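You operate a simulated robot arm through the tools that you are given. There is no shell and no other tool.

You are at the controls of a simulated robot arm. One attempt, no reset.

Task
Change the grey chuck for the orange one, lock it and slip the green core on.
Fine: the grey chuck goes in the free cup of the stand.

The check looks at the end state, three seconds after you hand in, the way a careful person would. Anything else that was tipped, shoved, dropped, spilled or broken makes it a failure.

Robot
A 6-joint arm with a two-finger gripper, fixed in place. Base frame: the origin is at the foot of the arm, x ahead of it, y to its left, z up; the work surface is at about z = 0.85. Lengths are in m, angles in rad, forces in N, time in s.
It reaches about 1.298 m from its shoulder. Its first joint turns from -2.601 to 2.601 rad. Payload 1.57 kg.
The TCP is the grasp point between the finger pads, 0.021 m short of the fingertips. In the tool frame z runs along the fingers and y along their closing line. Largest opening 0.07 m; the body of the gripper starts 0.05 m behind the TCP.
Orientation is that of the tool frame in the base frame, as a unit quaternion [x, y, z, w]. With the fingers straight down and closing along the base's y, the tool's x points along the base's -x, its y along +y and its z along -z.

Tools
- The arm moves only by the tool apply_moves. Its argument "deltas" is text: rows parted by semicolons, each of 7 numbers parted by spaces: the shift along the tool's x, y, z in m, then the turn, a rotation vector about the tool's x, y, z in rad, then the closure in counts, from 0 (fully open) to 255 (shut). In form: dx dy dz ax ay az gripper; .... A call has 1 to 20 rows; each row shifts and turns the commanded pose from where the row before left it, along the tool's axes as they then stand. Each row takes 0.2 s and may step no farther than 0.05 m and 0.15 rad from the row before; otherwise, or with a gripper value out of range, the whole call is refused. A pose out of reach is approached as far as the arm can. The call stops where the force on the tool passes 40 N (or 10 N more than at its start, if that is more) or the arm is blocked; 0.2 s more then pass. The fingers move at their own pace and stop on an object; they squeeze with about 30 N. The grip force told is the motor's: it shows also when the fingers shut on nothing. Time passes only in rows, and 0.2 s behind the last, so rows that do not move let the fingers close. The reply holds the time, the measured pose of the TCP, the force on the tool along the base axes, the opening and the grip force, in the units named above and with some noise, with the torque about the TCP (base axes, N m) and any sound that the robot's microphone picked up.
- Cameras (640 x 400 px; columns grow to the right, rows downward): "scene" is fixed at [0.4024, 0.6623, 1.6559]; the picture's right is [-0.97, 0.23, 0.00], its down [0.07, 0.31, -0.95] and it looks along [-0.22, -0.92, -0.32] (base axes); focal length 375 px, centre (320, 200). "wrist" rides on the gripper at [0.079, 0.004, -0.081] in the tool frame; the picture's right is [-0.05, 1.00, 0.00], its down [-0.67, -0.04, -0.74] and it looks along [-0.74, -0.04, 0.67] (tool axes); focal length 256 px, centre (320, 200). There is no depth. A picture from a camera that has moved, and an enlarged one, comes with that camera's place and axes in the base frame and with its lens. The place of the scene camera against the robot may be out by one fixed shift of up to 0.018 m in any direction.
- snapshot(camera): a new picture of that camera. It takes no simulated time.
- raise_lower(by): slides the trunk up (or, below 0, down) by that many m; the arm rides with it, the base frame stays. It gives what a move gives, with no picture.
- zoom(camera, box): a new picture of the part [left, top, right, bottom] of that camera's present view, enlarged. It takes no simulated time.
- finish_job(): hands the job in; it is judged then, once.

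Places have to be worked out from the pictures, the camera data and where the tool is seen. Open the gripper and draw the arm clear of the work before you hand the job in, unless the task says otherwise.

The tools are called after "Call:" as name(argument=value, ...) on one line, values as JSON. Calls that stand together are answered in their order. apply_moves: Moves the arm, as the interface text tells. Its arguments: {"type":"object","properties":{"deltas":{"type":"string"}},"required":["deltas"]} The other tools are called the same way: raise_lower (by) slides the trunk up or down; snapshot (camera) takes a picture; zoom (camera, box) takes an enlarged picture of a part of a camera's view; finish_job () hands the job in.

At the start:

```text
t: 0.0
eef_pos: [0.1393, -0.6199, 1.2746]
ee_rot: [0.0, 1.0, -0.001, 0.001]
force: [0.0, -1.0, 0.2]
moment: [0.0, -0.02, 0.01]
gripper_width: 0.07
grip_force: 0.0
trunk travel left (down, up): [-0.955, 0.015]
```

scene: 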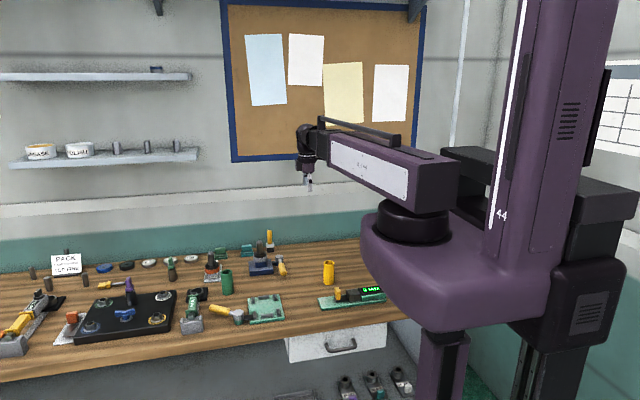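
wrist: 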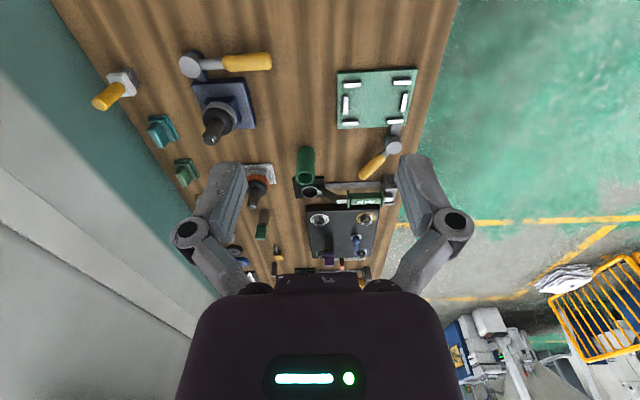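

I begin by looking closely at the bench, to find the chucks, the stand and the core.

Call:
zoom(camera="scene", box=[0, 220, 200, 345])

Call:
zoom(camera="scene", box=[170, 220, 400, 345])

Call:
zoom(camera="wrist", box=[60, 20, 460, 270])

```text
3.20 times, centred on (100, 282) of scene
camera zoom: at [0.4024, 0.6623, 1.6559], right [-0.97, 0.23, 0.0], down [0.07, 0.31, -0.95], along [-0.22, -0.92, -0.32], focal length 1199 px, centre (1024, -64)
```

zoom: 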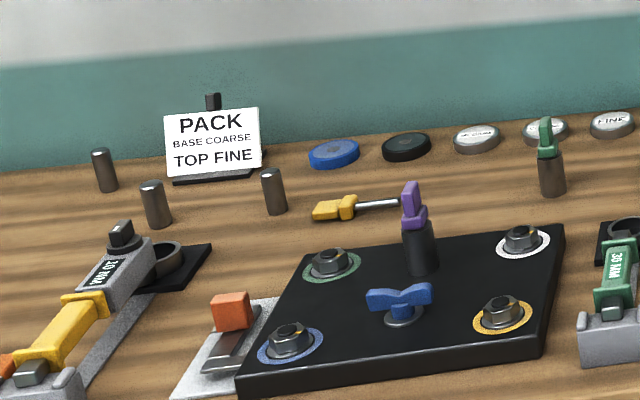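

```text
2.78 times, centred on (285, 282) of scene
camera zoom: at [0.4024, 0.6623, 1.6559], right [-0.97, 0.23, 0.0], down [0.07, 0.31, -0.95], along [-0.22, -0.92, -0.32], focal length 1043 px, centre (417, -30)
```

zoom: 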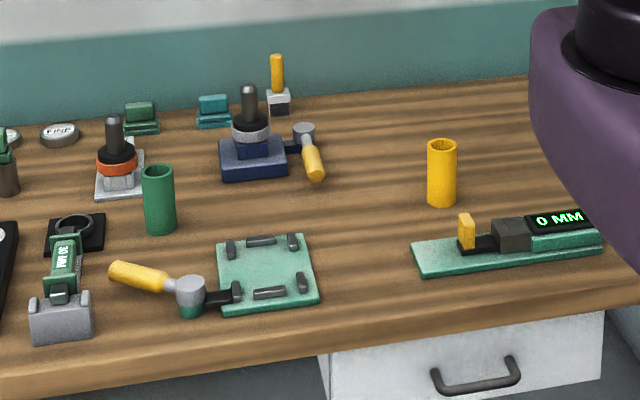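

```text
1.60 times, centred on (260, 145) of wrist
camera zoom: at [0.0612, -0.6149, 1.3555], right [0.05, 1.0, 0.0], down [0.67, -0.04, 0.74], along [0.74, -0.04, -0.67], focal length 410 px, centre (416, 288)
```

zoom: 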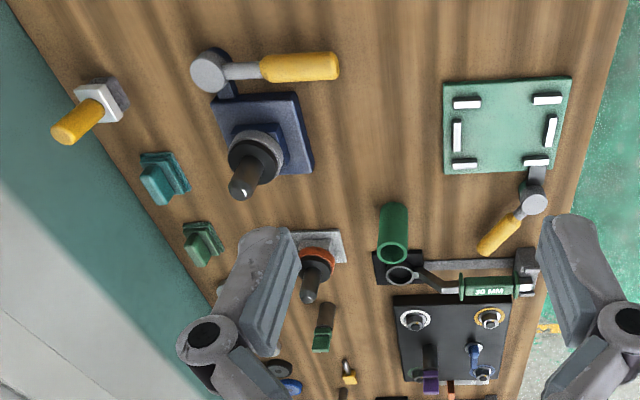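

I zoom further in on the blue base with the grey-ringed part, the white stand with the orange-ringed part, and the tubes.

Call:
zoom(camera="scene", box=[190, 225, 300, 300])

Call:
zoom(camera="wrist", box=[140, 30, 300, 130])

Call:
zoom(camera="wrist", box=[210, 140, 340, 220])

```text
5.33 times, centred on (245, 262) of scene
camera zoom: at [0.4024, 0.6623, 1.6559], right [-0.97, 0.23, 0.0], down [0.07, 0.31, -0.95], along [-0.22, -0.92, -0.32], focal length 1999 px, centre (720, -133)
```

zoom: 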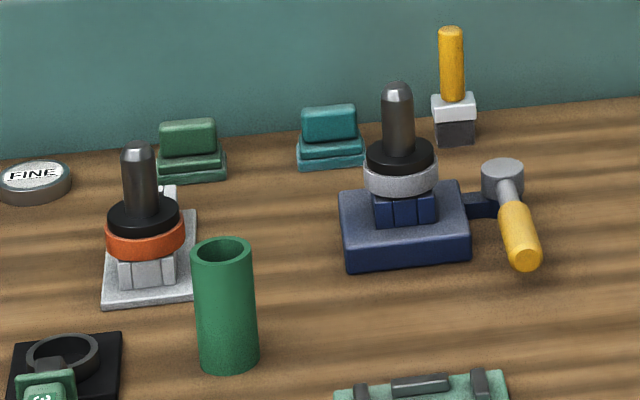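

```text
4.00 times, centred on (220, 80) of wrist
camera zoom: at [0.0612, -0.6149, 1.3555], right [0.05, 1.0, 0.0], down [0.67, -0.04, 0.74], along [0.74, -0.04, -0.67], focal length 1024 px, centre (720, 680)
```

zoom: 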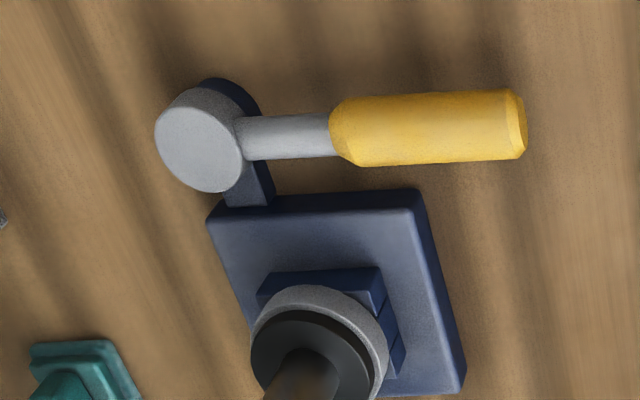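

```text
4.92 times, centred on (275, 180) of wrist
camera zoom: at [0.0612, -0.6149, 1.3555], right [0.05, 1.0, 0.0], down [0.67, -0.04, 0.74], along [0.74, -0.04, -0.67], focal length 1260 px, centre (542, 298)
```

zoom: 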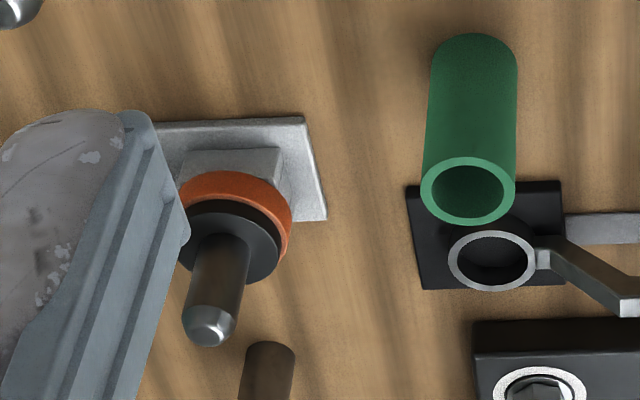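

The blue base holds the grey chuck with the lever as its lock. The white stand holds the orange chuck, and its free cup is probably behind that. I move closer over the blue base for a better look.

Call:
apply_moves(deltas="0 -0.03 0.03 0 0 0 0; 0 -0.03 0.03 0 0 0 0; 0 -0.03 0.03 0 0 0 0; 0 -0.03 0.03 0 0 0 0; 0 0 0 0 0 0 0")

Call:
snapshot(camera="wrist")

Call:
snapshot(camera="scene")

```text
t: 1.2
eef_pos: [0.1399, -0.7413, 1.2742]
ee_rot: [0.0, 1.0, -0.001, 0.0]
force: [0.7, -0.1, -0.6]
moment: [-0.06, -0.03, -0.02]
gripper_width: 0.0701
grip_force: 0.1
out of reach, approached as far as the arm can: row 1, 2, 3, 4
trunk travel left (down, up): [-0.955, 0.015]
```

```text
taken
camera wrist: at [0.0616, -0.7361, 1.3558], right [0.05, 1.0, 0.0], down [0.67, -0.04, 0.74], along [0.74, -0.04, -0.67], focal length 256 px, centre (320, 200)
```

wrist: 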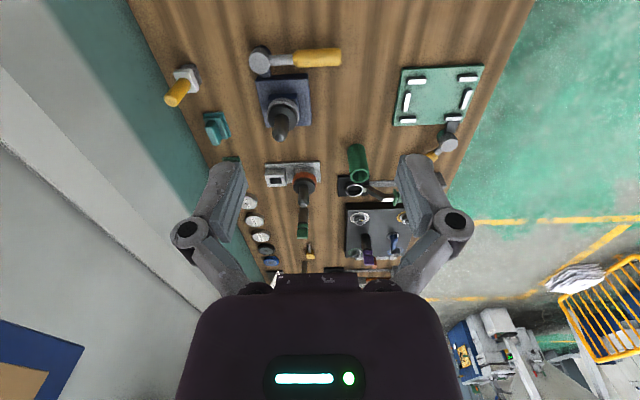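

```text
taken
```

scene: 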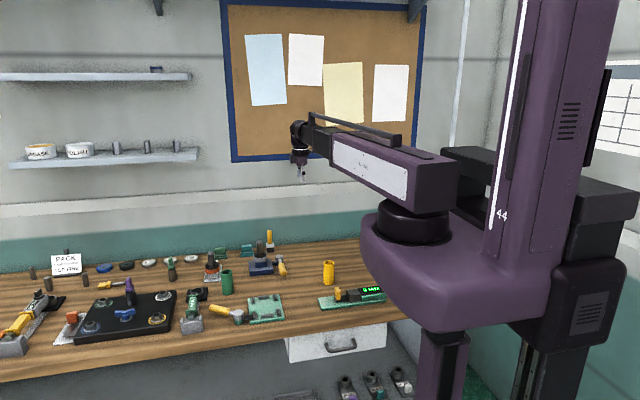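

The stand's free cup is now visible beside the orange chuck. The z move was not reached, so vertical motion seems to come mainly from the trunk; I test the trunk with a small lowering and see how the arm behaves.

Call:
raise_lower(by=-0.1)

Call:
apply_moves(deltas="0 0 0 0 0 0 0; 0 0 0 0 0 0 0")

Call:
snapshot(camera="wrist")

```text
t: 2.5
eef_pos: [0.14, -0.7416, 1.1741]
ee_rot: [0.0, 1.0, 0.0, -0.001]
force: [-0.2, 0.0, 0.8]
moment: [-0.02, 0.0, 0.0]
gripper_width: 0.07
grip_force: 0.1
trunk travel left (down, up): [-0.855, 0.115]
```

```text
t: 3.1
eef_pos: [0.1402, -0.7416, 1.1736]
ee_rot: [0.0, 1.0, 0.0, -0.001]
force: [-0.4, 0.0, -0.4]
moment: [-0.01, 0.02, -0.01]
gripper_width: 0.0702
grip_force: 0.0
trunk travel left (down, up): [-0.855, 0.115]
```

```text
taken
camera wrist: at [0.0617, -0.7365, 1.2555], right [0.05, 1.0, 0.0], down [0.67, -0.04, 0.74], along [0.74, -0.04, -0.67], focal length 256 px, centre (320, 200)
```

wrist: 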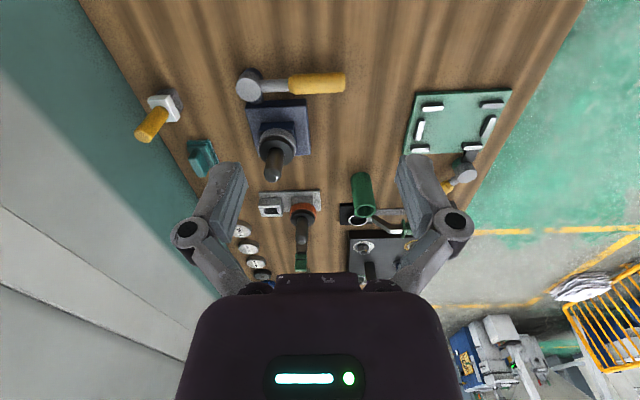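

The trunk gives clean vertical motion, and the free square cup shows beside the orange chuck. I go lower, slightly back, to inspect the blue holder closely.

Call:
apply_moves(deltas="0.03 -0.03 0 0 0 0 0; 0.03 -0.03 0 0 0 0 0; 0 0 0 0 0 0 0")

Call:
raise_lower(by=-0.08)

Call:
snapshot(camera="wrist")

Call:
zoom(camera="wrist", box=[200, 60, 440, 210])

```text
t: 3.9
eef_pos: [0.0837, -0.8016, 1.1737]
ee_rot: [0.0, 1.0, 0.0, 0.001]
force: [0.3, 0.7, 0.2]
moment: [0.05, -0.03, -0.02]
gripper_width: 0.0698
grip_force: 0.1
trunk travel left (down, up): [-0.855, 0.115]
```

```text
t: 5.1
eef_pos: [0.0821, -0.8027, 1.0936]
ee_rot: [0.0, 1.0, 0.0, 0.0]
force: [-0.7, 0.4, -0.1]
moment: [0.01, 0.01, -0.02]
gripper_width: 0.0698
grip_force: 0.0
trunk travel left (down, up): [-0.775, 0.195]
```

```text
taken
camera wrist: at [0.0044, -0.7979, 1.1756], right [0.05, 1.0, 0.0], down [0.67, -0.04, 0.74], along [0.74, -0.04, -0.67], focal length 256 px, centre (320, 200)
```

wrist: 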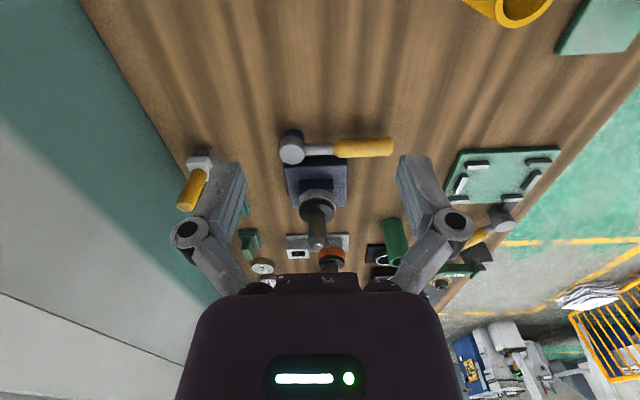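

```text
2.67 times, centred on (320, 135) of wrist
camera zoom: at [0.0044, -0.7979, 1.1756], right [0.05, 1.0, 0.0], down [0.67, -0.04, 0.74], along [0.74, -0.04, -0.67], focal length 683 px, centre (320, 373)
```

zoom: 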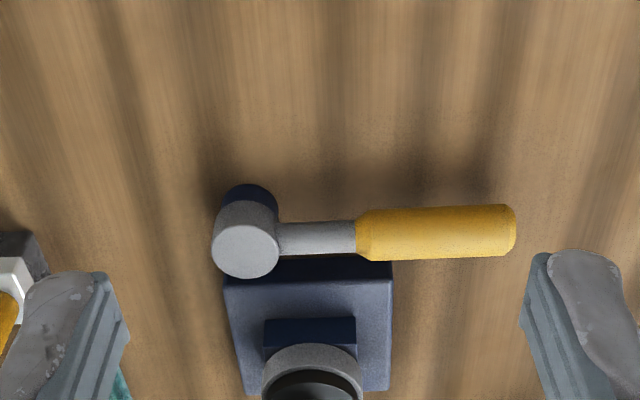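

The lever pivots beside the low-x edge of the blue base and its handle points along +y. I now yaw the gripper 90° and view the holder and stand from the front (+y side).

Call:
apply_moves(deltas="-0.034 0.03 0 0 0 0 0; -0.034 0.03 0 0 0 0 0; -0.034 0.03 0 0 0 0 0; -0.034 0.03 0 0 0 0 0; -0.034 0.03 0 0 0 0 0; -0.034 0.03 0 0 0 0 0; 0 0 0 0 0 0.1428 0; 0 0 0 0 0 0.1428 0; 0 0 0 0 0 0.1428 0; 0 0 0 0 0 0.1428 0; 0 0 0 0 0 0.1428 0; 0 0 0 0 0 0.1428 0; 0 0 0 0 0 0.1428 0; 0 0 0 0 0 0.1428 0; 0 0 0 0 0 0.1428 0; 0 0 0 0 0 0.1428 0; 0 0 0 0 0 0.1428 0; 0 0 0 0 0 0 0")

Call:
snapshot(camera="wrist")

Call:
zoom(camera="wrist", box=[200, 100, 440, 250])

```text
t: 8.9
eef_pos: [0.2881, -0.6222, 1.0942]
ee_rot: [0.708, 0.706, 0.0, 0.0]
force: [-0.5, 0.7, -0.6]
moment: [0.01, 0.01, -0.02]
gripper_width: 0.0696
grip_force: 0.1
trunk travel left (down, up): [-0.775, 0.195]
```

```text
taken
camera wrist: at [0.2927, -0.5426, 1.1755], right [1.0, -0.05, 0.0], down [-0.04, -0.67, 0.74], along [-0.04, -0.74, -0.67], focal length 256 px, centre (320, 200)
```

wrist: 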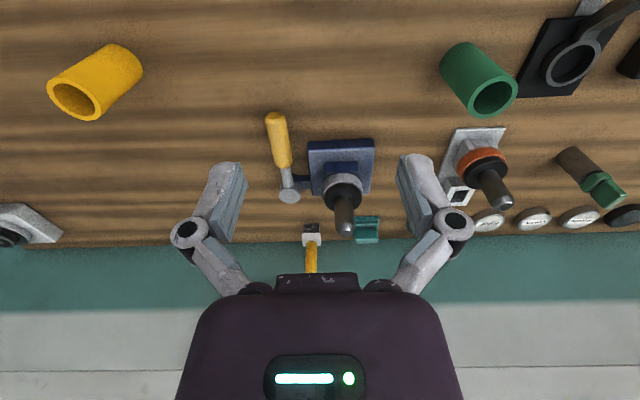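

```text
2.67 times, centred on (320, 175) of wrist
camera zoom: at [0.2927, -0.5426, 1.1755], right [1.0, -0.05, 0.0], down [-0.04, -0.67, 0.74], along [-0.04, -0.74, -0.67], focal length 683 px, centre (320, 267)
```

zoom: 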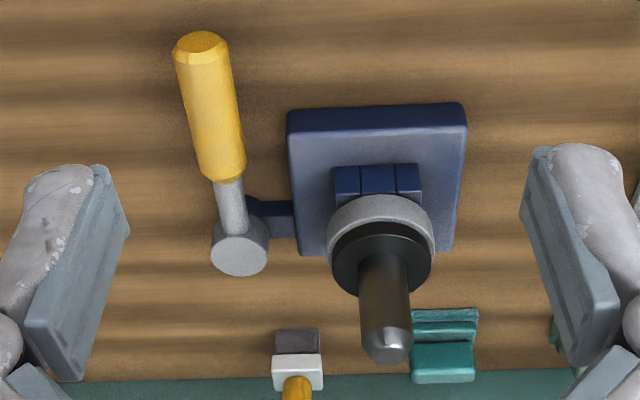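

The spindle of the grey chuck tops out around z≈0.986 at about (0.31, -0.81). Next I slide toward +x to look at the stand and free cup, and the green core.

Call:
apply_moves(deltas="0 0.045 0 0 0 0 0; 0 0.045 0 0 0 0 0; 0 0.045 0 0 0 0 0; 0 0.045 0 0 0 0 0; 0 0 0 0 0 0 0")

Call:
snapshot(camera="wrist")

Call:
zoom(camera="wrist", box=[240, 110, 400, 210])

Call:
zoom(camera="wrist", box=[260, 20, 460, 145])

```text
t: 10.1
eef_pos: [0.4666, -0.6216, 1.095]
ee_rot: [0.707, 0.707, 0.0, 0.0]
force: [0.2, -0.4, -0.1]
moment: [-0.01, 0.0, -0.01]
gripper_width: 0.0703
grip_force: 0.0
trunk travel left (down, up): [-0.775, 0.195]
```

```text
taken
camera wrist: at [0.4721, -0.5413, 1.1757], right [1.0, -0.05, 0.0], down [-0.04, -0.67, 0.74], along [-0.04, -0.74, -0.67], focal length 256 px, centre (320, 200)
```

wrist: 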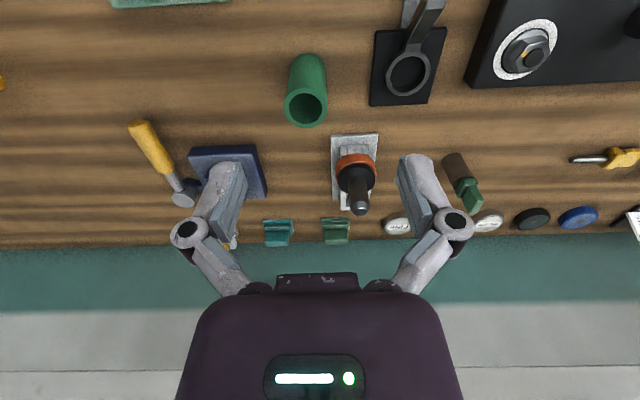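

```text
4.00 times, centred on (320, 160) of wrist
camera zoom: at [0.4721, -0.5413, 1.1757], right [1.0, -0.05, 0.0], down [-0.04, -0.67, 0.74], along [-0.04, -0.74, -0.67], focal length 1024 px, centre (320, 360)
```

zoom: 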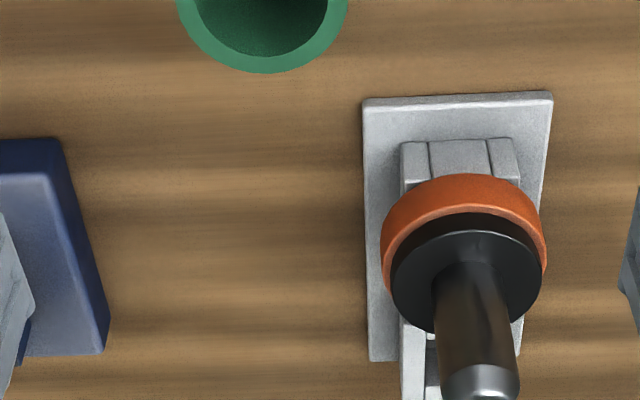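

```text
3.20 times, centred on (360, 82) of wrist
camera zoom: at [0.4721, -0.5413, 1.1757], right [1.0, -0.05, 0.0], down [-0.04, -0.67, 0.74], along [-0.04, -0.74, -0.67], focal length 819 px, centre (192, 576)
```

zoom: 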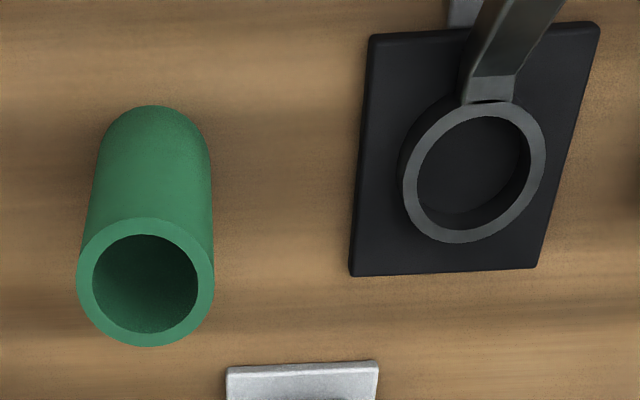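

I need to see the free cup and the jaw orientation from above. I test whether the wrist can tilt, which would let the camera look nearly straight down.

Call:
apply_moves(deltas="0 0 0 0 0.14 0 0; 0 0 0 0 0.14 0 0; 0 0 0 0 0.14 0 0; 0 0 0 0 0.14 0 0; 0 0 0 0 0.14 0 0; 0 0 0 0 0 0 0")

Call:
snapshot(camera="wrist")

```text
t: 11.5
eef_pos: [0.4724, -0.6187, 1.1191]
ee_rot: [0.685, 0.681, 0.191, -0.178]
force: [-0.3, -0.4, 0.1]
moment: [0.0, 0.02, 0.02]
gripper_width: 0.0701
grip_force: 0.1
out of reach, approached as far as the arm can: row 2, 3, 4, 5
trunk travel left (down, up): [-0.775, 0.195]
```

```text
taken
camera wrist: at [0.4758, -0.5907, 1.2301], right [1.0, -0.06, -0.01], down [-0.05, -0.95, 0.31], along [-0.03, -0.3, -0.95], focal length 256 px, centre (320, 200)
```

wrist: 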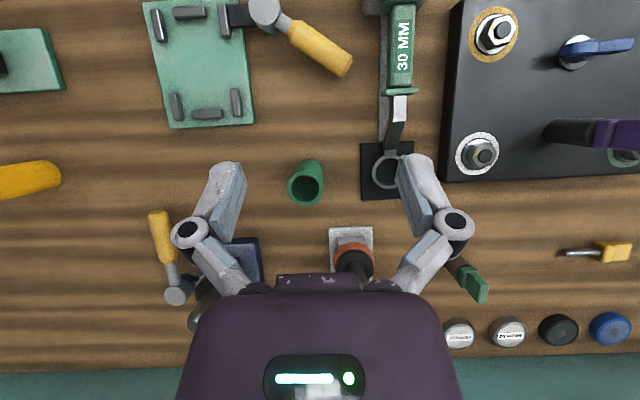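

Tilting works (it just raises the TCP a little). I shift along -y with this tilt to look down on both chucks and the free cup.

Call:
apply_moves(deltas="-0.0388 -0.02 -0.0226 0 0 0 0; -0.0388 -0.02 -0.0226 0 0 0 0; -0.0388 -0.02 -0.0226 0 0 0 0; -0.0388 -0.02 -0.0226 0 0 0 0; 0 0 0 0 0 0 0")

Call:
snapshot(camera="wrist")

Call:
zoom(camera="wrist", box=[220, 100, 420, 225])

```text
t: 12.7
eef_pos: [0.4035, -0.7903, 1.1157]
ee_rot: [0.688, 0.683, 0.183, -0.161]
force: [0.5, 0.1, 0.2]
moment: [-0.03, 0.0, 0.01]
gripper_width: 0.07
grip_force: 0.1
out of reach, approached as far as the arm can: row 2, 3, 4
trunk travel left (down, up): [-0.775, 0.195]
```

```text
taken
camera wrist: at [0.4061, -0.7588, 1.2257], right [1.0, -0.06, 0.0], down [-0.06, -0.94, 0.34], along [-0.02, -0.34, -0.94], focal length 256 px, centre (320, 200)
```

wrist: 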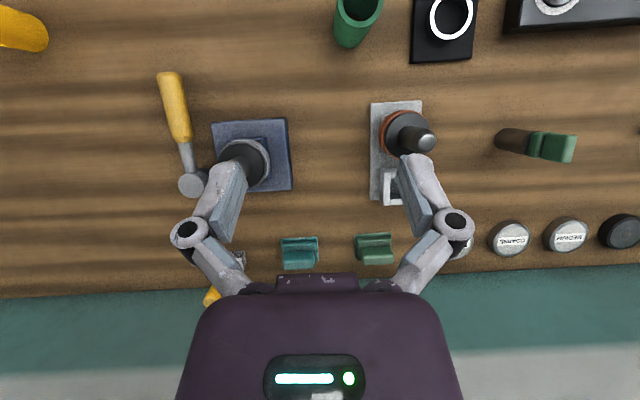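

```text
3.20 times, centred on (320, 162) of wrist
camera zoom: at [0.4061, -0.7588, 1.2257], right [1.0, -0.06, 0.0], down [-0.06, -0.94, 0.34], along [-0.02, -0.34, -0.94], focal length 819 px, centre (320, 320)
```

zoom: 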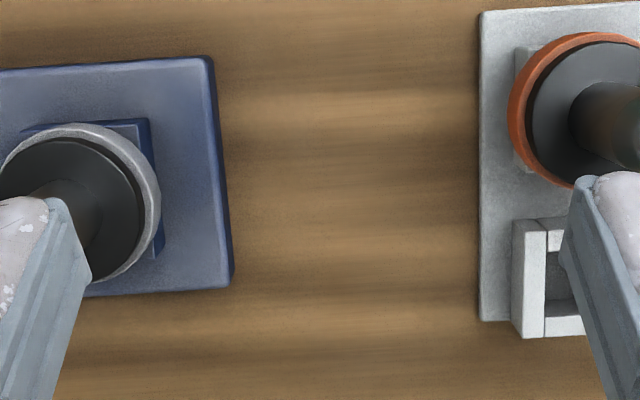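

Both the blue base and the stand look aligned with the base axes, with square cups. I centre the view on the stand.

Call:
apply_moves(deltas="0 0.04 0 0 0 0 0; 0 0.04 0 0 0 0 0; 0 0 0 0 0 0 0")

Call:
zoom(camera="wrist", box=[230, 80, 410, 200])

Call:
zoom(camera="wrist", box=[100, 0, 420, 200])

```text
t: 13.5
eef_pos: [0.4885, -0.7946, 1.1173]
ee_rot: [0.687, 0.682, 0.187, -0.168]
force: [-0.3, 0.4, -0.2]
moment: [-0.04, -0.02, 0.01]
gripper_width: 0.07
grip_force: 0.0
out of reach, approached as far as the arm can: row 1
trunk travel left (down, up): [-0.775, 0.195]
```

```text
3.33 times, centred on (320, 140) of wrist
camera zoom: at [0.4916, -0.7642, 1.2278], right [1.0, -0.06, 0.0], down [-0.06, -0.94, 0.32], along [-0.02, -0.32, -0.95], focal length 853 px, centre (320, 400)
```

zoom: 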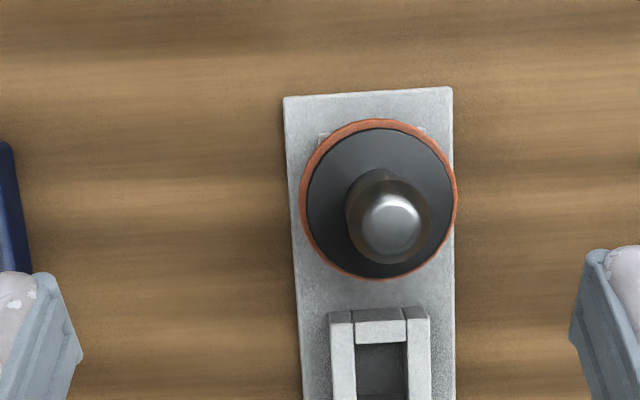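

```text
2.00 times, centred on (260, 100) of wrist
camera zoom: at [0.4916, -0.7642, 1.2278], right [1.0, -0.06, 0.0], down [-0.06, -0.94, 0.32], along [-0.02, -0.32, -0.95], focal length 512 px, centre (440, 400)
```

zoom: 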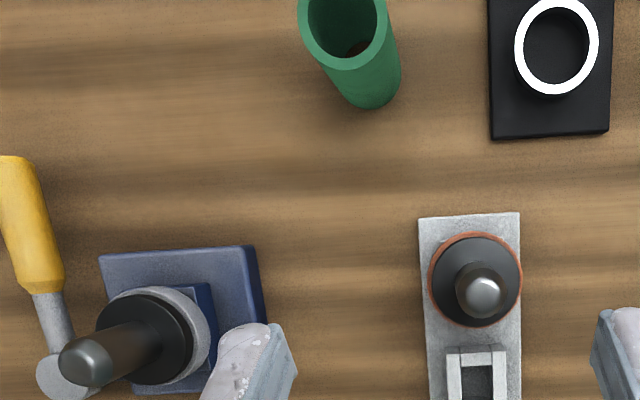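

The free cup is partly visible. I take closer views of it and of the holder with the present pose.

Call:
zoom(camera="wrist", box=[280, 150, 400, 225])

Call:
snapshot(camera="wrist")

```text
5.33 times, centred on (340, 188) of wrist
camera zoom: at [0.4916, -0.7642, 1.2278], right [1.0, -0.06, 0.0], down [-0.06, -0.94, 0.32], along [-0.02, -0.32, -0.95], focal length 1365 px, centre (213, 267)
```

zoom: 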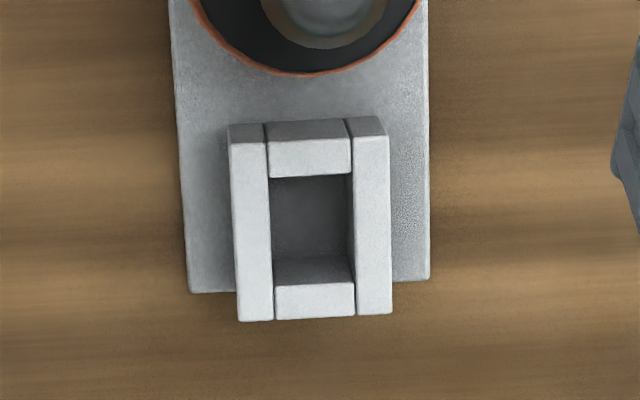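

```text
taken
camera wrist: at [0.4916, -0.7642, 1.2278], right [1.0, -0.06, 0.0], down [-0.06, -0.94, 0.32], along [-0.02, -0.32, -0.95], focal length 256 px, centre (320, 200)
```

wrist: 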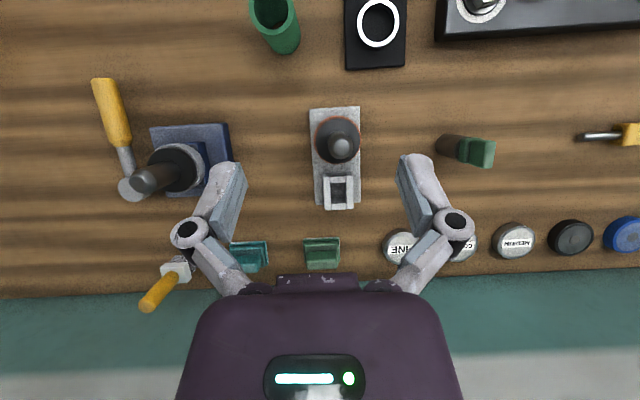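

Lever geometry from the two views: pivot ≈ (0.227, -0.849), handle along +y to y ≈ -0.707, centre z ≈ 0.877. I set the tool vertical again and move over the handle while still high, then check the scene for clearances.

Call:
apply_moves(deltas="0 0 0 0.0068 -0.127 -0.0018 0; 0 0 0 0.0068 -0.127 -0.0018 0; 0 0 0 0.0068 -0.127 -0.0018 0; 0 0 0 0.0068 -0.127 -0.0018 0; 0 -0.045 0 0 0 0 0; 0 -0.045 0 0 0 0 0; 0 -0.045 0 0 0 0 0; 0 -0.045 0 0 0 0 0; 0.025 -0.03 0 0 0 0 0; 0.025 -0.03 0 0 0 0 0; 0 0 0 0 0 0 0")

Call:
snapshot(camera="scene")

Call:
snapshot(camera="wrist")

```text
t: 15.9
eef_pos: [0.2461, -0.7473, 1.0947]
ee_rot: [0.705, 0.709, 0.004, -0.011]
force: [0.2, 0.5, -0.4]
moment: [0.0, 0.0, 0.01]
gripper_width: 0.0701
grip_force: 0.1
out of reach, approached as far as the arm can: row 1, 2, 3, 10
trunk travel left (down, up): [-0.775, 0.195]
```

```text
taken
```

scene: 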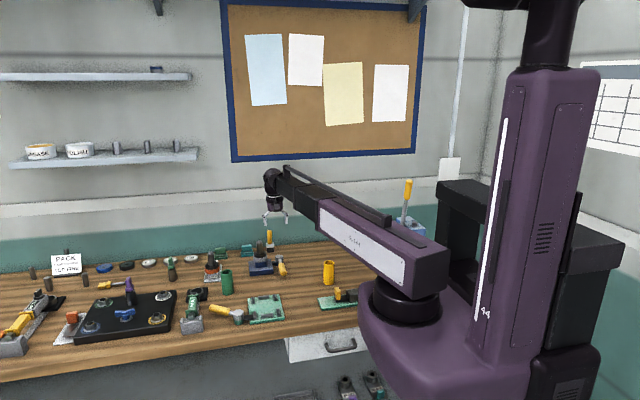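

```text
taken
camera wrist: at [0.2508, -0.6675, 1.1769], right [1.0, -0.05, -0.01], down [-0.03, -0.68, 0.73], along [-0.04, -0.73, -0.68], focal length 256 px, centre (320, 200)
```

wrist: 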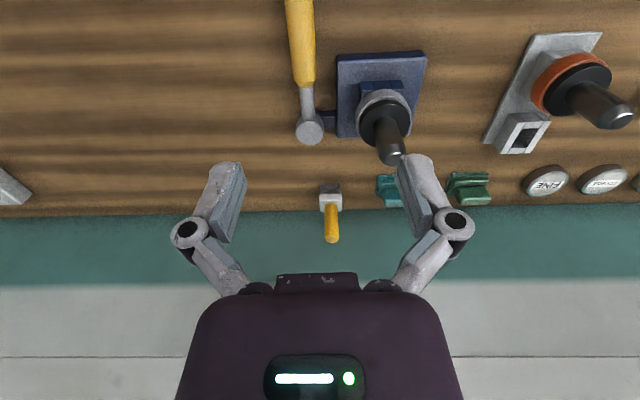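

I check the arm's clearance over the bench items before lowering.

Call:
zoom(camera="scene", box=[230, 150, 470, 300])

```text
2.67 times, centred on (350, 225) of scene
camera zoom: at [0.4024, 0.6623, 1.6559], right [-0.97, 0.23, 0.0], down [0.07, 0.31, -0.95], along [-0.22, -0.92, -0.32], focal length 999 px, centre (240, 133)
```

zoom: 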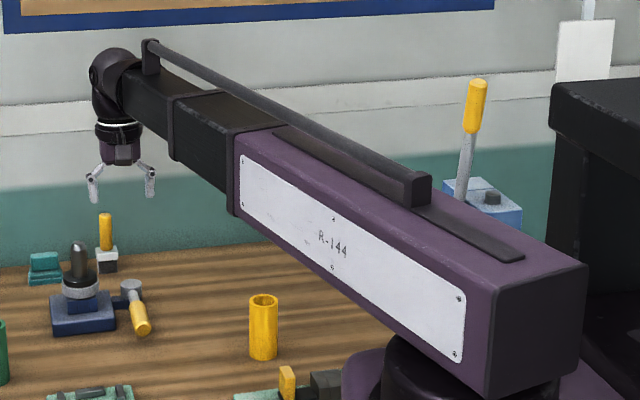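

The arm is telescopic with its beam about 0.11 m above the TCP, so lowering over the handle is clear. I fix the small tilt, and centre over the yellow handle, still high.

Call:
apply_moves(deltas="0.014 -0.019 0 -0.01 -0.021 0.006 0; 0 0 0 0 0 0 0; 0 0 0 0 0 0 0")

Call:
raise_lower(by=-0.12)

Call:
snapshot(camera="wrist")

Call:
snapshot(camera="scene")

```text
t: 16.7
eef_pos: [0.2265, -0.7297, 1.0941]
ee_rot: [0.708, 0.707, 0.0, 0.001]
force: [-0.2, -0.9, 0.2]
moment: [-0.02, 0.03, -0.02]
gripper_width: 0.0701
grip_force: 0.1
trunk travel left (down, up): [-0.775, 0.195]
```

```text
t: 18.2
eef_pos: [0.227, -0.7311, 0.9743]
ee_rot: [0.708, 0.706, 0.0, 0.001]
force: [0.3, -0.2, -0.7]
moment: [0.0, -0.01, 0.01]
gripper_width: 0.0699
grip_force: 0.1
trunk travel left (down, up): [-0.655, 0.315]
```

```text
taken
camera wrist: at [0.2317, -0.6504, 1.0555], right [1.0, -0.05, 0.0], down [-0.04, -0.67, 0.75], along [-0.04, -0.74, -0.67], focal length 256 px, centre (320, 200)
```

wrist: 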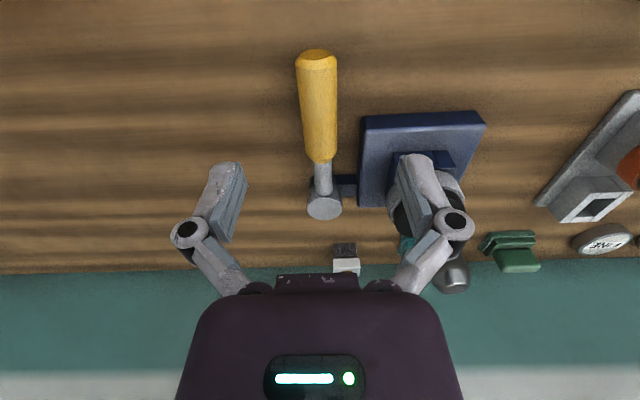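

```text
taken
```

scene: 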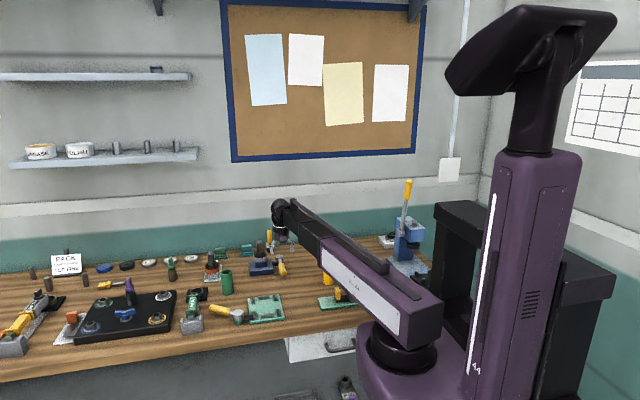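

The handle is centred under the gripper at x≈0.227. I lower so the pads straddle it.

Call:
raise_lower(by=-0.06)

Call:
snapshot(camera="wrist")

Call:
raise_lower(by=-0.03)

Call:
snapshot(camera="wrist")

```text
t: 19.2
eef_pos: [0.2269, -0.7305, 0.9131]
ee_rot: [0.708, 0.706, 0.001, 0.001]
force: [-0.2, 0.2, -0.1]
moment: [0.02, -0.01, 0.03]
gripper_width: 0.0699
grip_force: 0.1
trunk travel left (down, up): [-0.595, 0.375]
```

```text
taken
camera wrist: at [0.2317, -0.6504, 0.9955], right [1.0, -0.05, 0.0], down [-0.04, -0.67, 0.75], along [-0.04, -0.74, -0.67], focal length 256 px, centre (320, 200)
```

wrist: 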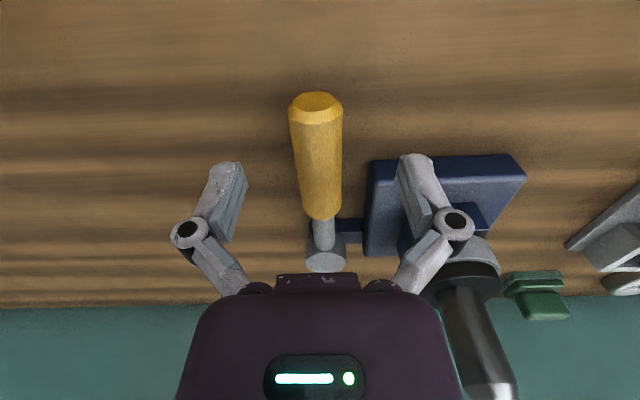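

```text
t: 19.9
eef_pos: [0.2258, -0.7302, 0.8835]
ee_rot: [0.708, 0.706, 0.0, 0.0]
force: [-0.6, 0.2, -0.1]
moment: [-0.01, -0.03, 0.02]
gripper_width: 0.0703
grip_force: 0.1
trunk travel left (down, up): [-0.565, 0.405]
```

```text
taken
camera wrist: at [0.2317, -0.6504, 0.9655], right [1.0, -0.05, 0.0], down [-0.04, -0.67, 0.75], along [-0.04, -0.74, -0.67], focal length 256 px, centre (320, 200)
```

wrist: 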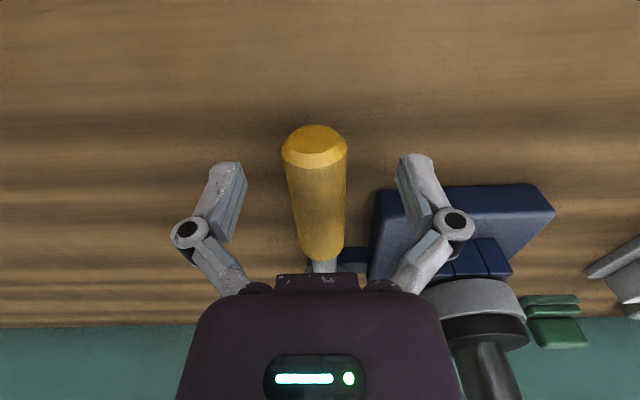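

The handle lies between the fingers. I close on it.

Call:
apply_moves(deltas="0 0 0 0 0 0 255; 0 0 0 0 0 0 255; 0 0 0 0 0 0 255; 0 0 0 0 0 0 255")

```text
t: 20.9
eef_pos: [0.2255, -0.7307, 0.8848]
ee_rot: [0.708, 0.707, 0.0, 0.001]
force: [-4.4, -0.9, 5.9]
moment: [-0.02, 0.11, -0.5]
gripper_width: 0.0242
grip_force: 32.5
trunk travel left (down, up): [-0.565, 0.405]
```

Gripped (24 mm). I try swinging it counter-clockwise (toward -x, away from the base plate) in small steps.

Call:
apply_moves(deltas="-0.0002 -0.0071 0 0 0 -0.06 255; -0.0002 -0.0071 0 0 0 -0.06 255; -0.0002 -0.0071 0 0 0 -0.06 255; 0 0 0 0 0 0 255")

```text
t: 21.9
eef_pos: [0.2039, -0.7336, 0.8856]
ee_rot: [0.641, 0.768, 0.0, 0.002]
force: [-2.2, 1.2, 5.0]
moment: [0.04, 0.06, -0.32]
gripper_width: 0.0246
grip_force: 31.4
trunk travel left (down, up): [-0.565, 0.405]
```

It moves with little force. I continue the swing.

Call:
apply_moves(deltas="-0.0008 -0.0141 0 0 0 -0.12 255; -0.0008 -0.0141 0 0 0 -0.12 255; -0.0008 -0.0141 0 0 0 -0.12 255; 0 0 0 0 0 0 255")

Call:
snapshot(camera="wrist")

Call:
zoom(camera="scene", box=[190, 205, 350, 305])

```text
t: 22.9
eef_pos: [0.1639, -0.7467, 0.8843]
ee_rot: [0.494, 0.87, 0.001, 0.0]
force: [-12.6, 12.7, -5.8]
moment: [0.88, 0.53, -0.43]
gripper_width: 0.0242
grip_force: 32.6
trunk travel left (down, up): [-0.565, 0.405]
```

```text
taken
camera wrist: at [0.1282, -0.6763, 0.9659], right [0.88, 0.47, 0.0], down [0.31, -0.59, 0.74], along [0.35, -0.66, -0.67], focal length 256 px, centre (320, 200)
```

wrist: 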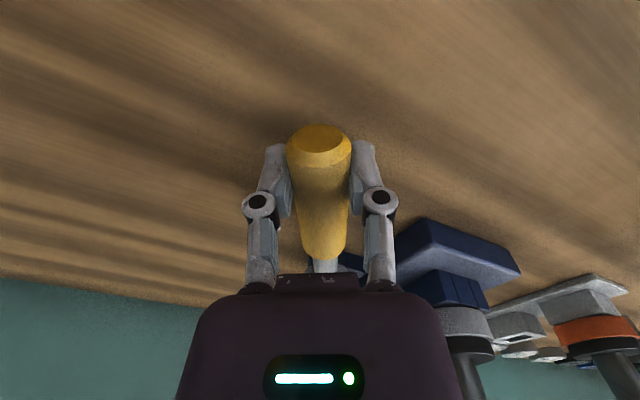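

```text
4.00 times, centred on (270, 255) of scene
camera zoom: at [0.4024, 0.6623, 1.6559], right [-0.97, 0.23, 0.0], down [0.07, 0.31, -0.95], along [-0.22, -0.92, -0.32], focal length 1499 px, centre (520, -20)
```

zoom: 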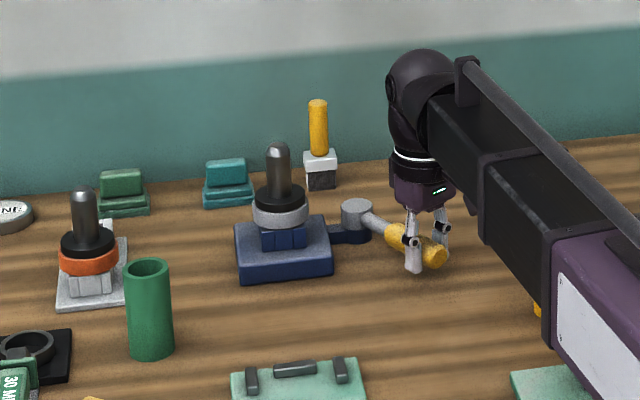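

The lever follows (about 31° so far), with a slight radial mismatch. I continue with a small outward correction.

Call:
apply_moves(deltas="0.001 -0.0141 0 0 0 -0.12 255; 0.0005 -0.0141 0 0 0 -0.12 255; -0.0002 -0.0141 0 0 0 -0.12 255; 0 0 0 0 0 0 255")

```text
t: 23.9
eef_pos: [0.1338, -0.7731, 0.886]
ee_rot: [0.328, 0.945, -0.001, 0.004]
force: [13.6, -17.2, 14.3]
moment: [-0.4, -0.3, -0.46]
gripper_width: 0.0245
grip_force: 31.9
trunk travel left (down, up): [-0.565, 0.405]
```

Now about 52°. The radial force has flipped sign, so I bring it slightly inward and continue.

Call:
apply_moves(deltas="-0.0028 -0.0141 0 0 0 -0.12 255; -0.0009 -0.0141 0 0 0 -0.12 255; -0.0009 -0.0141 0 0 0 -0.12 255; 0 0 0 0 0 0 255")

Call:
zoom(camera="scene", box=[190, 205, 350, 305])

```text
t: 24.7
eef_pos: [0.1195, -0.7946, 0.8832]
ee_rot: [0.184, 0.983, 0.009, 0.002]
force: [8.0, 8.4, -9.0]
moment: [0.01, 0.04, -0.59]
gripper_width: 0.0264
grip_force: 32.3
trunk travel left (down, up): [-0.565, 0.405]
stopped in row 3: the force on the tool passed its limit at 53 N (the readings are from after the stop); the commanded pose is now the measured one
```

```text
4.00 times, centred on (270, 255) of scene
camera zoom: at [0.4024, 0.6623, 1.6559], right [-0.97, 0.23, 0.0], down [0.07, 0.31, -0.95], along [-0.22, -0.92, -0.32], focal length 1499 px, centre (520, -20)
```

zoom: 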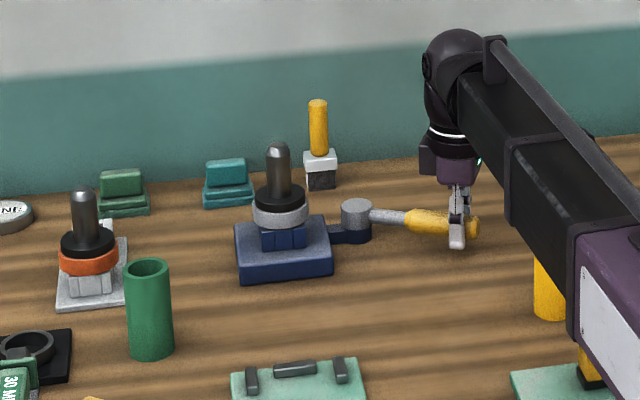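

The lever came up against a stop at about 63° from its start, so it should now be unlocked. I open the fingers and rise.

Call:
apply_moves(deltas="0 0 0 0 0 0 0; 0 0 0 0 0 0 0; 0 0 0 0 0 0 0; 0 0 0 0 0 0 0")

Call:
raise_lower(by=0.18)

Call:
snapshot(camera="wrist")

Call:
zoom(camera="scene", box=[190, 205, 350, 305])

```text
t: 25.7
eef_pos: [0.1171, -0.7957, 0.8842]
ee_rot: [0.184, 0.983, 0.008, 0.001]
force: [-0.1, -0.4, 0.1]
moment: [0.0, 0.02, -0.01]
gripper_width: 0.0702
grip_force: 0.1
trunk travel left (down, up): [-0.565, 0.405]
```

```text
t: 27.7
eef_pos: [0.117, -0.7947, 1.0635]
ee_rot: [0.185, 0.983, 0.008, 0.001]
force: [-0.3, -0.2, -0.5]
moment: [-0.02, 0.0, -0.01]
gripper_width: 0.07
grip_force: 0.1
trunk travel left (down, up): [-0.745, 0.225]
```

```text
taken
camera wrist: at [0.0457, -0.7635, 1.1455], right [0.41, 0.91, 0.02], down [0.6, -0.28, 0.74], along [0.68, -0.3, -0.67], focal length 256 px, centre (320, 200)
```

wrist: 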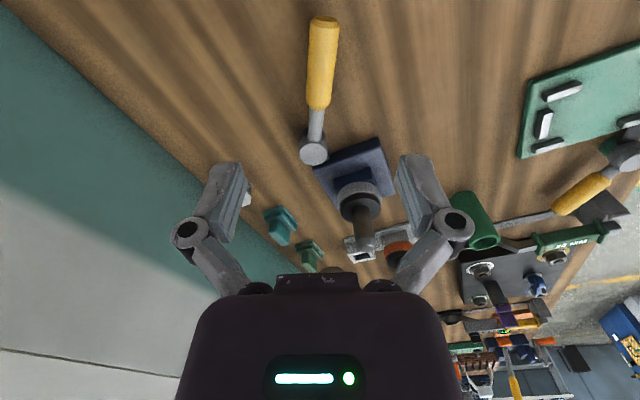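

```text
4.00 times, centred on (270, 255) of scene
camera zoom: at [0.4024, 0.6623, 1.6559], right [-0.97, 0.23, 0.0], down [0.07, 0.31, -0.95], along [-0.22, -0.92, -0.32], focal length 1499 px, centre (520, -20)
```

zoom: 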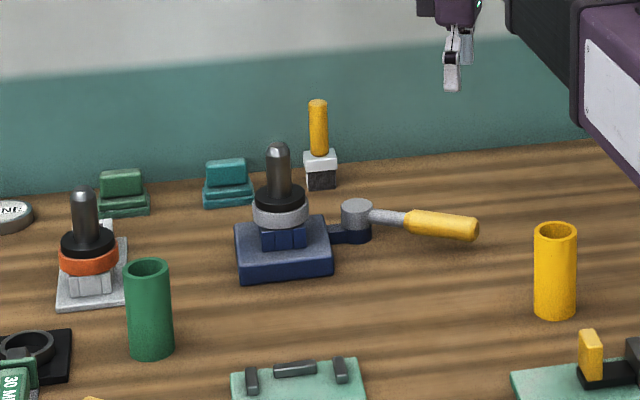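

The lever stays at about 62° (open). Now I orient the fingers to close along y and move above the grey chuck's spindle.

Call:
apply_moves(deltas="0 0 0 0.0053 0.0007 -0.124 0; 0 0 0 0.0053 0.0007 -0.124 0; 0 0 0 0.0053 0.0007 -0.124 0; -0.0385 -0.0036 0 0 0 0 0; -0.0385 -0.0036 0 0 0 0 0; -0.0385 -0.0036 0 0 0 0 0; -0.0385 -0.0036 0 0 0 0 0; -0.0385 -0.0036 0 0 0 0 0; 0 0 0 0 0 0 0; 0 0 0 0 0 0 0")

Call:
snapshot(camera="wrist")

```text
t: 29.9
eef_pos: [0.3087, -0.8138, 1.0642]
ee_rot: [-0.001, 1.0, 0.0, 0.001]
force: [-0.2, 0.3, 0.4]
moment: [0.03, 0.01, 0.01]
gripper_width: 0.07
grip_force: 0.1
trunk travel left (down, up): [-0.745, 0.225]
```

```text
taken
camera wrist: at [0.2308, -0.8087, 1.1454], right [0.05, 1.0, 0.0], down [0.67, -0.03, 0.75], along [0.74, -0.04, -0.67], focal length 256 px, centre (320, 200)
```

wrist: 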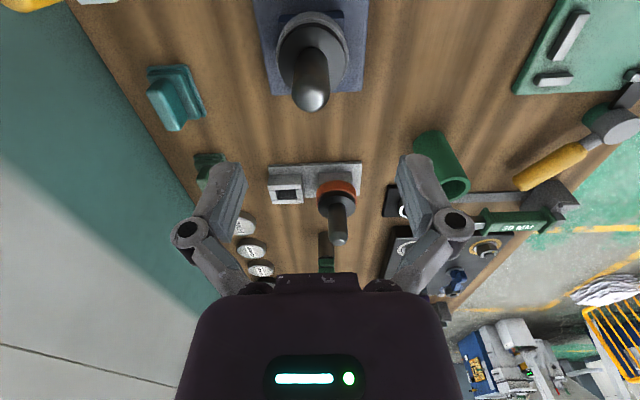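

The spindle tip works out near (0.307, -0.818). I nudge and lower in steps.

Call:
apply_moves(deltas="0.001 -0.003 0 0 0 0 0; 0 0 0 0 0 0 0")

Call:
raise_lower(by=-0.035)

Call:
snapshot(camera="wrist")

```text
t: 30.5
eef_pos: [0.3084, -0.816, 1.0637]
ee_rot: [-0.001, 1.0, 0.001, 0.0]
force: [-0.5, -0.3, 0.8]
moment: [-0.02, 0.02, 0.02]
gripper_width: 0.0703
grip_force: 0.2
trunk travel left (down, up): [-0.745, 0.225]
```

```text
t: 31.3
eef_pos: [0.3096, -0.8166, 1.0293]
ee_rot: [-0.002, 1.0, 0.0, 0.0]
force: [0.2, -0.2, 0.2]
moment: [0.0, 0.0, 0.01]
gripper_width: 0.0701
grip_force: 0.1
trunk travel left (down, up): [-0.71, 0.26]
```

```text
taken
camera wrist: at [0.2299, -0.8114, 1.1105], right [0.05, 1.0, 0.0], down [0.67, -0.03, 0.75], along [0.74, -0.04, -0.67], focal length 256 px, centre (320, 200)
```

wrist: 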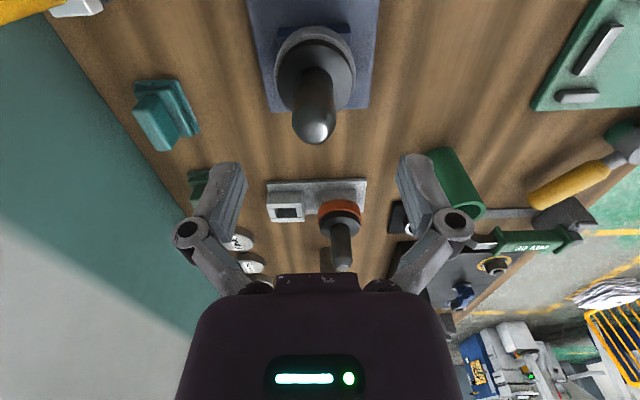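

The spindle is centred between the fingers. I lower to put the pads on the upper spindle.

Call:
raise_lower(by=-0.066)

Call:
snapshot(camera="wrist")

```text
t: 32.3
eef_pos: [0.3084, -0.8169, 0.9642]
ee_rot: [-0.001, 1.0, 0.0, -0.001]
force: [-0.1, -0.3, 0.2]
moment: [0.02, -0.04, 0.01]
gripper_width: 0.0701
grip_force: 0.0
trunk travel left (down, up): [-0.644, 0.326]
```

```text
taken
camera wrist: at [0.2299, -0.8113, 1.0445], right [0.05, 1.0, 0.0], down [0.67, -0.03, 0.75], along [0.74, -0.04, -0.67], focal length 256 px, centre (320, 200)
```

wrist: 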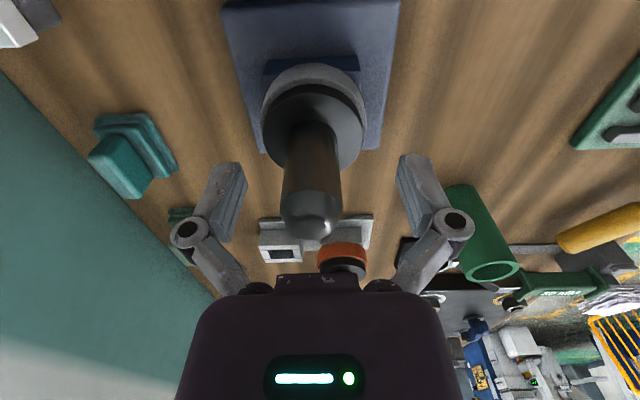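

The spindle sits about 3 mm toward -y of centre. I nudge and close to measure its y position.

Call:
apply_moves(deltas="0 -0.002 0 0 0 0 0; 0 0 0 0 0 0 200; 0 0 0 0 0 0 200; 0 0 0 0 0 0 200; 0 0 0 0 0 0 200")

Call:
snapshot(camera="wrist")

```text
t: 33.5
eef_pos: [0.3089, -0.8174, 0.9639]
ee_rot: [-0.001, 1.0, 0.0, 0.002]
force: [0.2, -1.7, 7.1]
moment: [-0.06, -0.01, 0.0]
gripper_width: 0.0243
grip_force: 29.7
trunk travel left (down, up): [-0.644, 0.326]
```

```text
taken
camera wrist: at [0.2299, -0.8133, 1.0449], right [0.05, 1.0, 0.0], down [0.67, -0.03, 0.75], along [0.74, -0.04, -0.67], focal length 256 px, centre (320, 200)
```

wrist: 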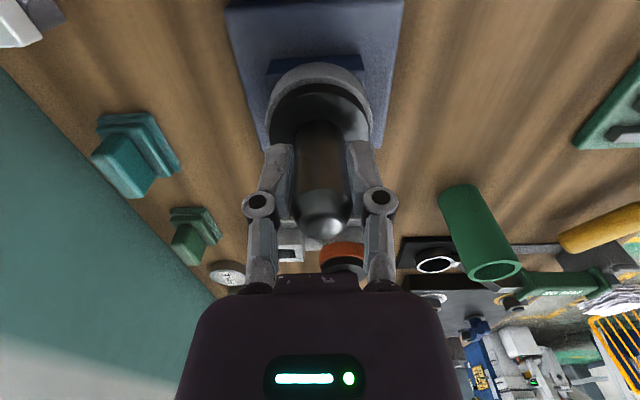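

Gripped cleanly; the chuck axis is at y ≈ -0.8173. I open, turn 90° around the spindle and close along x to measure x and to carry it.

Call:
apply_moves(deltas="0 0 0 0 0 0 0; 0 0 0 0 0 0 0; 0 0 0 0 0 0 0; 0 0 0 0 0 0.1428 0; 0 0 0 0 0 0.1428 0; 0 0 0 0 0 0.1428 0; 0 0 0 0 0 0.1428 0; 0 0 0 0 0 0.1428 0; 0 0 0 0 0 0.1428 0; 0 0 0 0 0 0.1428 0; 0 0 0 0 0 0.1428 0; 0 0 0 0 0 0.1428 0; 0 0 0 0 0 0.1428 0; 0 0 0 0 0 0.1428 0; 0 0 0 0 0 0 0; 0 0 0 0 0 0 0")

Call:
snapshot(camera="wrist")

```text
t: 36.9
eef_pos: [0.3078, -0.8178, 0.9627]
ee_rot: [0.707, 0.707, 0.0, 0.0]
force: [-0.4, -0.4, 0.3]
moment: [0.01, 0.0, 0.02]
gripper_width: 0.0702
grip_force: 0.0
trunk travel left (down, up): [-0.644, 0.326]
```

```text
taken
camera wrist: at [0.3134, -0.7378, 1.0445], right [1.0, -0.05, 0.0], down [-0.03, -0.67, 0.74], along [-0.04, -0.74, -0.67], focal length 256 px, centre (320, 200)
```

wrist: 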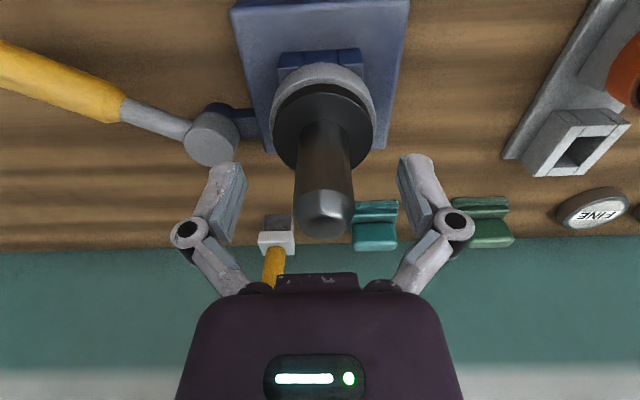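

Spindle is ~1–2 mm toward +x of centre. I close and read.

Call:
apply_moves(deltas="0 0.001 0 0 0 0 0; 0 0 0 0 0 0 200; 0 0 0 0 0 0 200; 0 0 0 0 0 0 200; 0 0 0 0 0 0 255; 0 0 0 0 0 0 255")

Call:
snapshot(camera="wrist")

```text
t: 38.3
eef_pos: [0.3086, -0.8181, 0.9639]
ee_rot: [0.706, 0.708, 0.0, 0.001]
force: [1.4, 0.8, 6.0]
moment: [0.05, 0.03, 0.01]
gripper_width: 0.0255
grip_force: 29.8
trunk travel left (down, up): [-0.644, 0.326]
```

```text
taken
camera wrist: at [0.3142, -0.7377, 1.045], right [1.0, -0.05, 0.0], down [-0.03, -0.67, 0.74], along [-0.04, -0.74, -0.67], focal length 256 px, centre (320, 200)
```

wrist: 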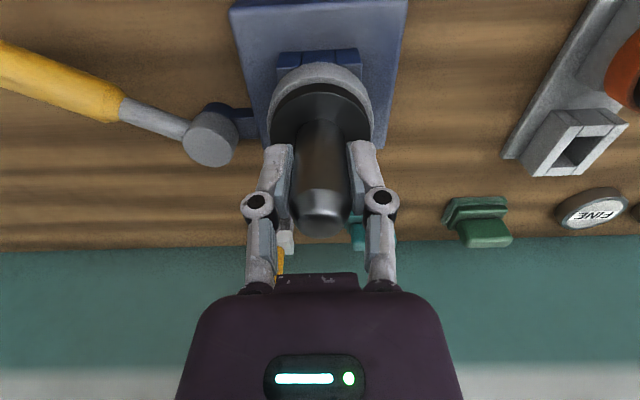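

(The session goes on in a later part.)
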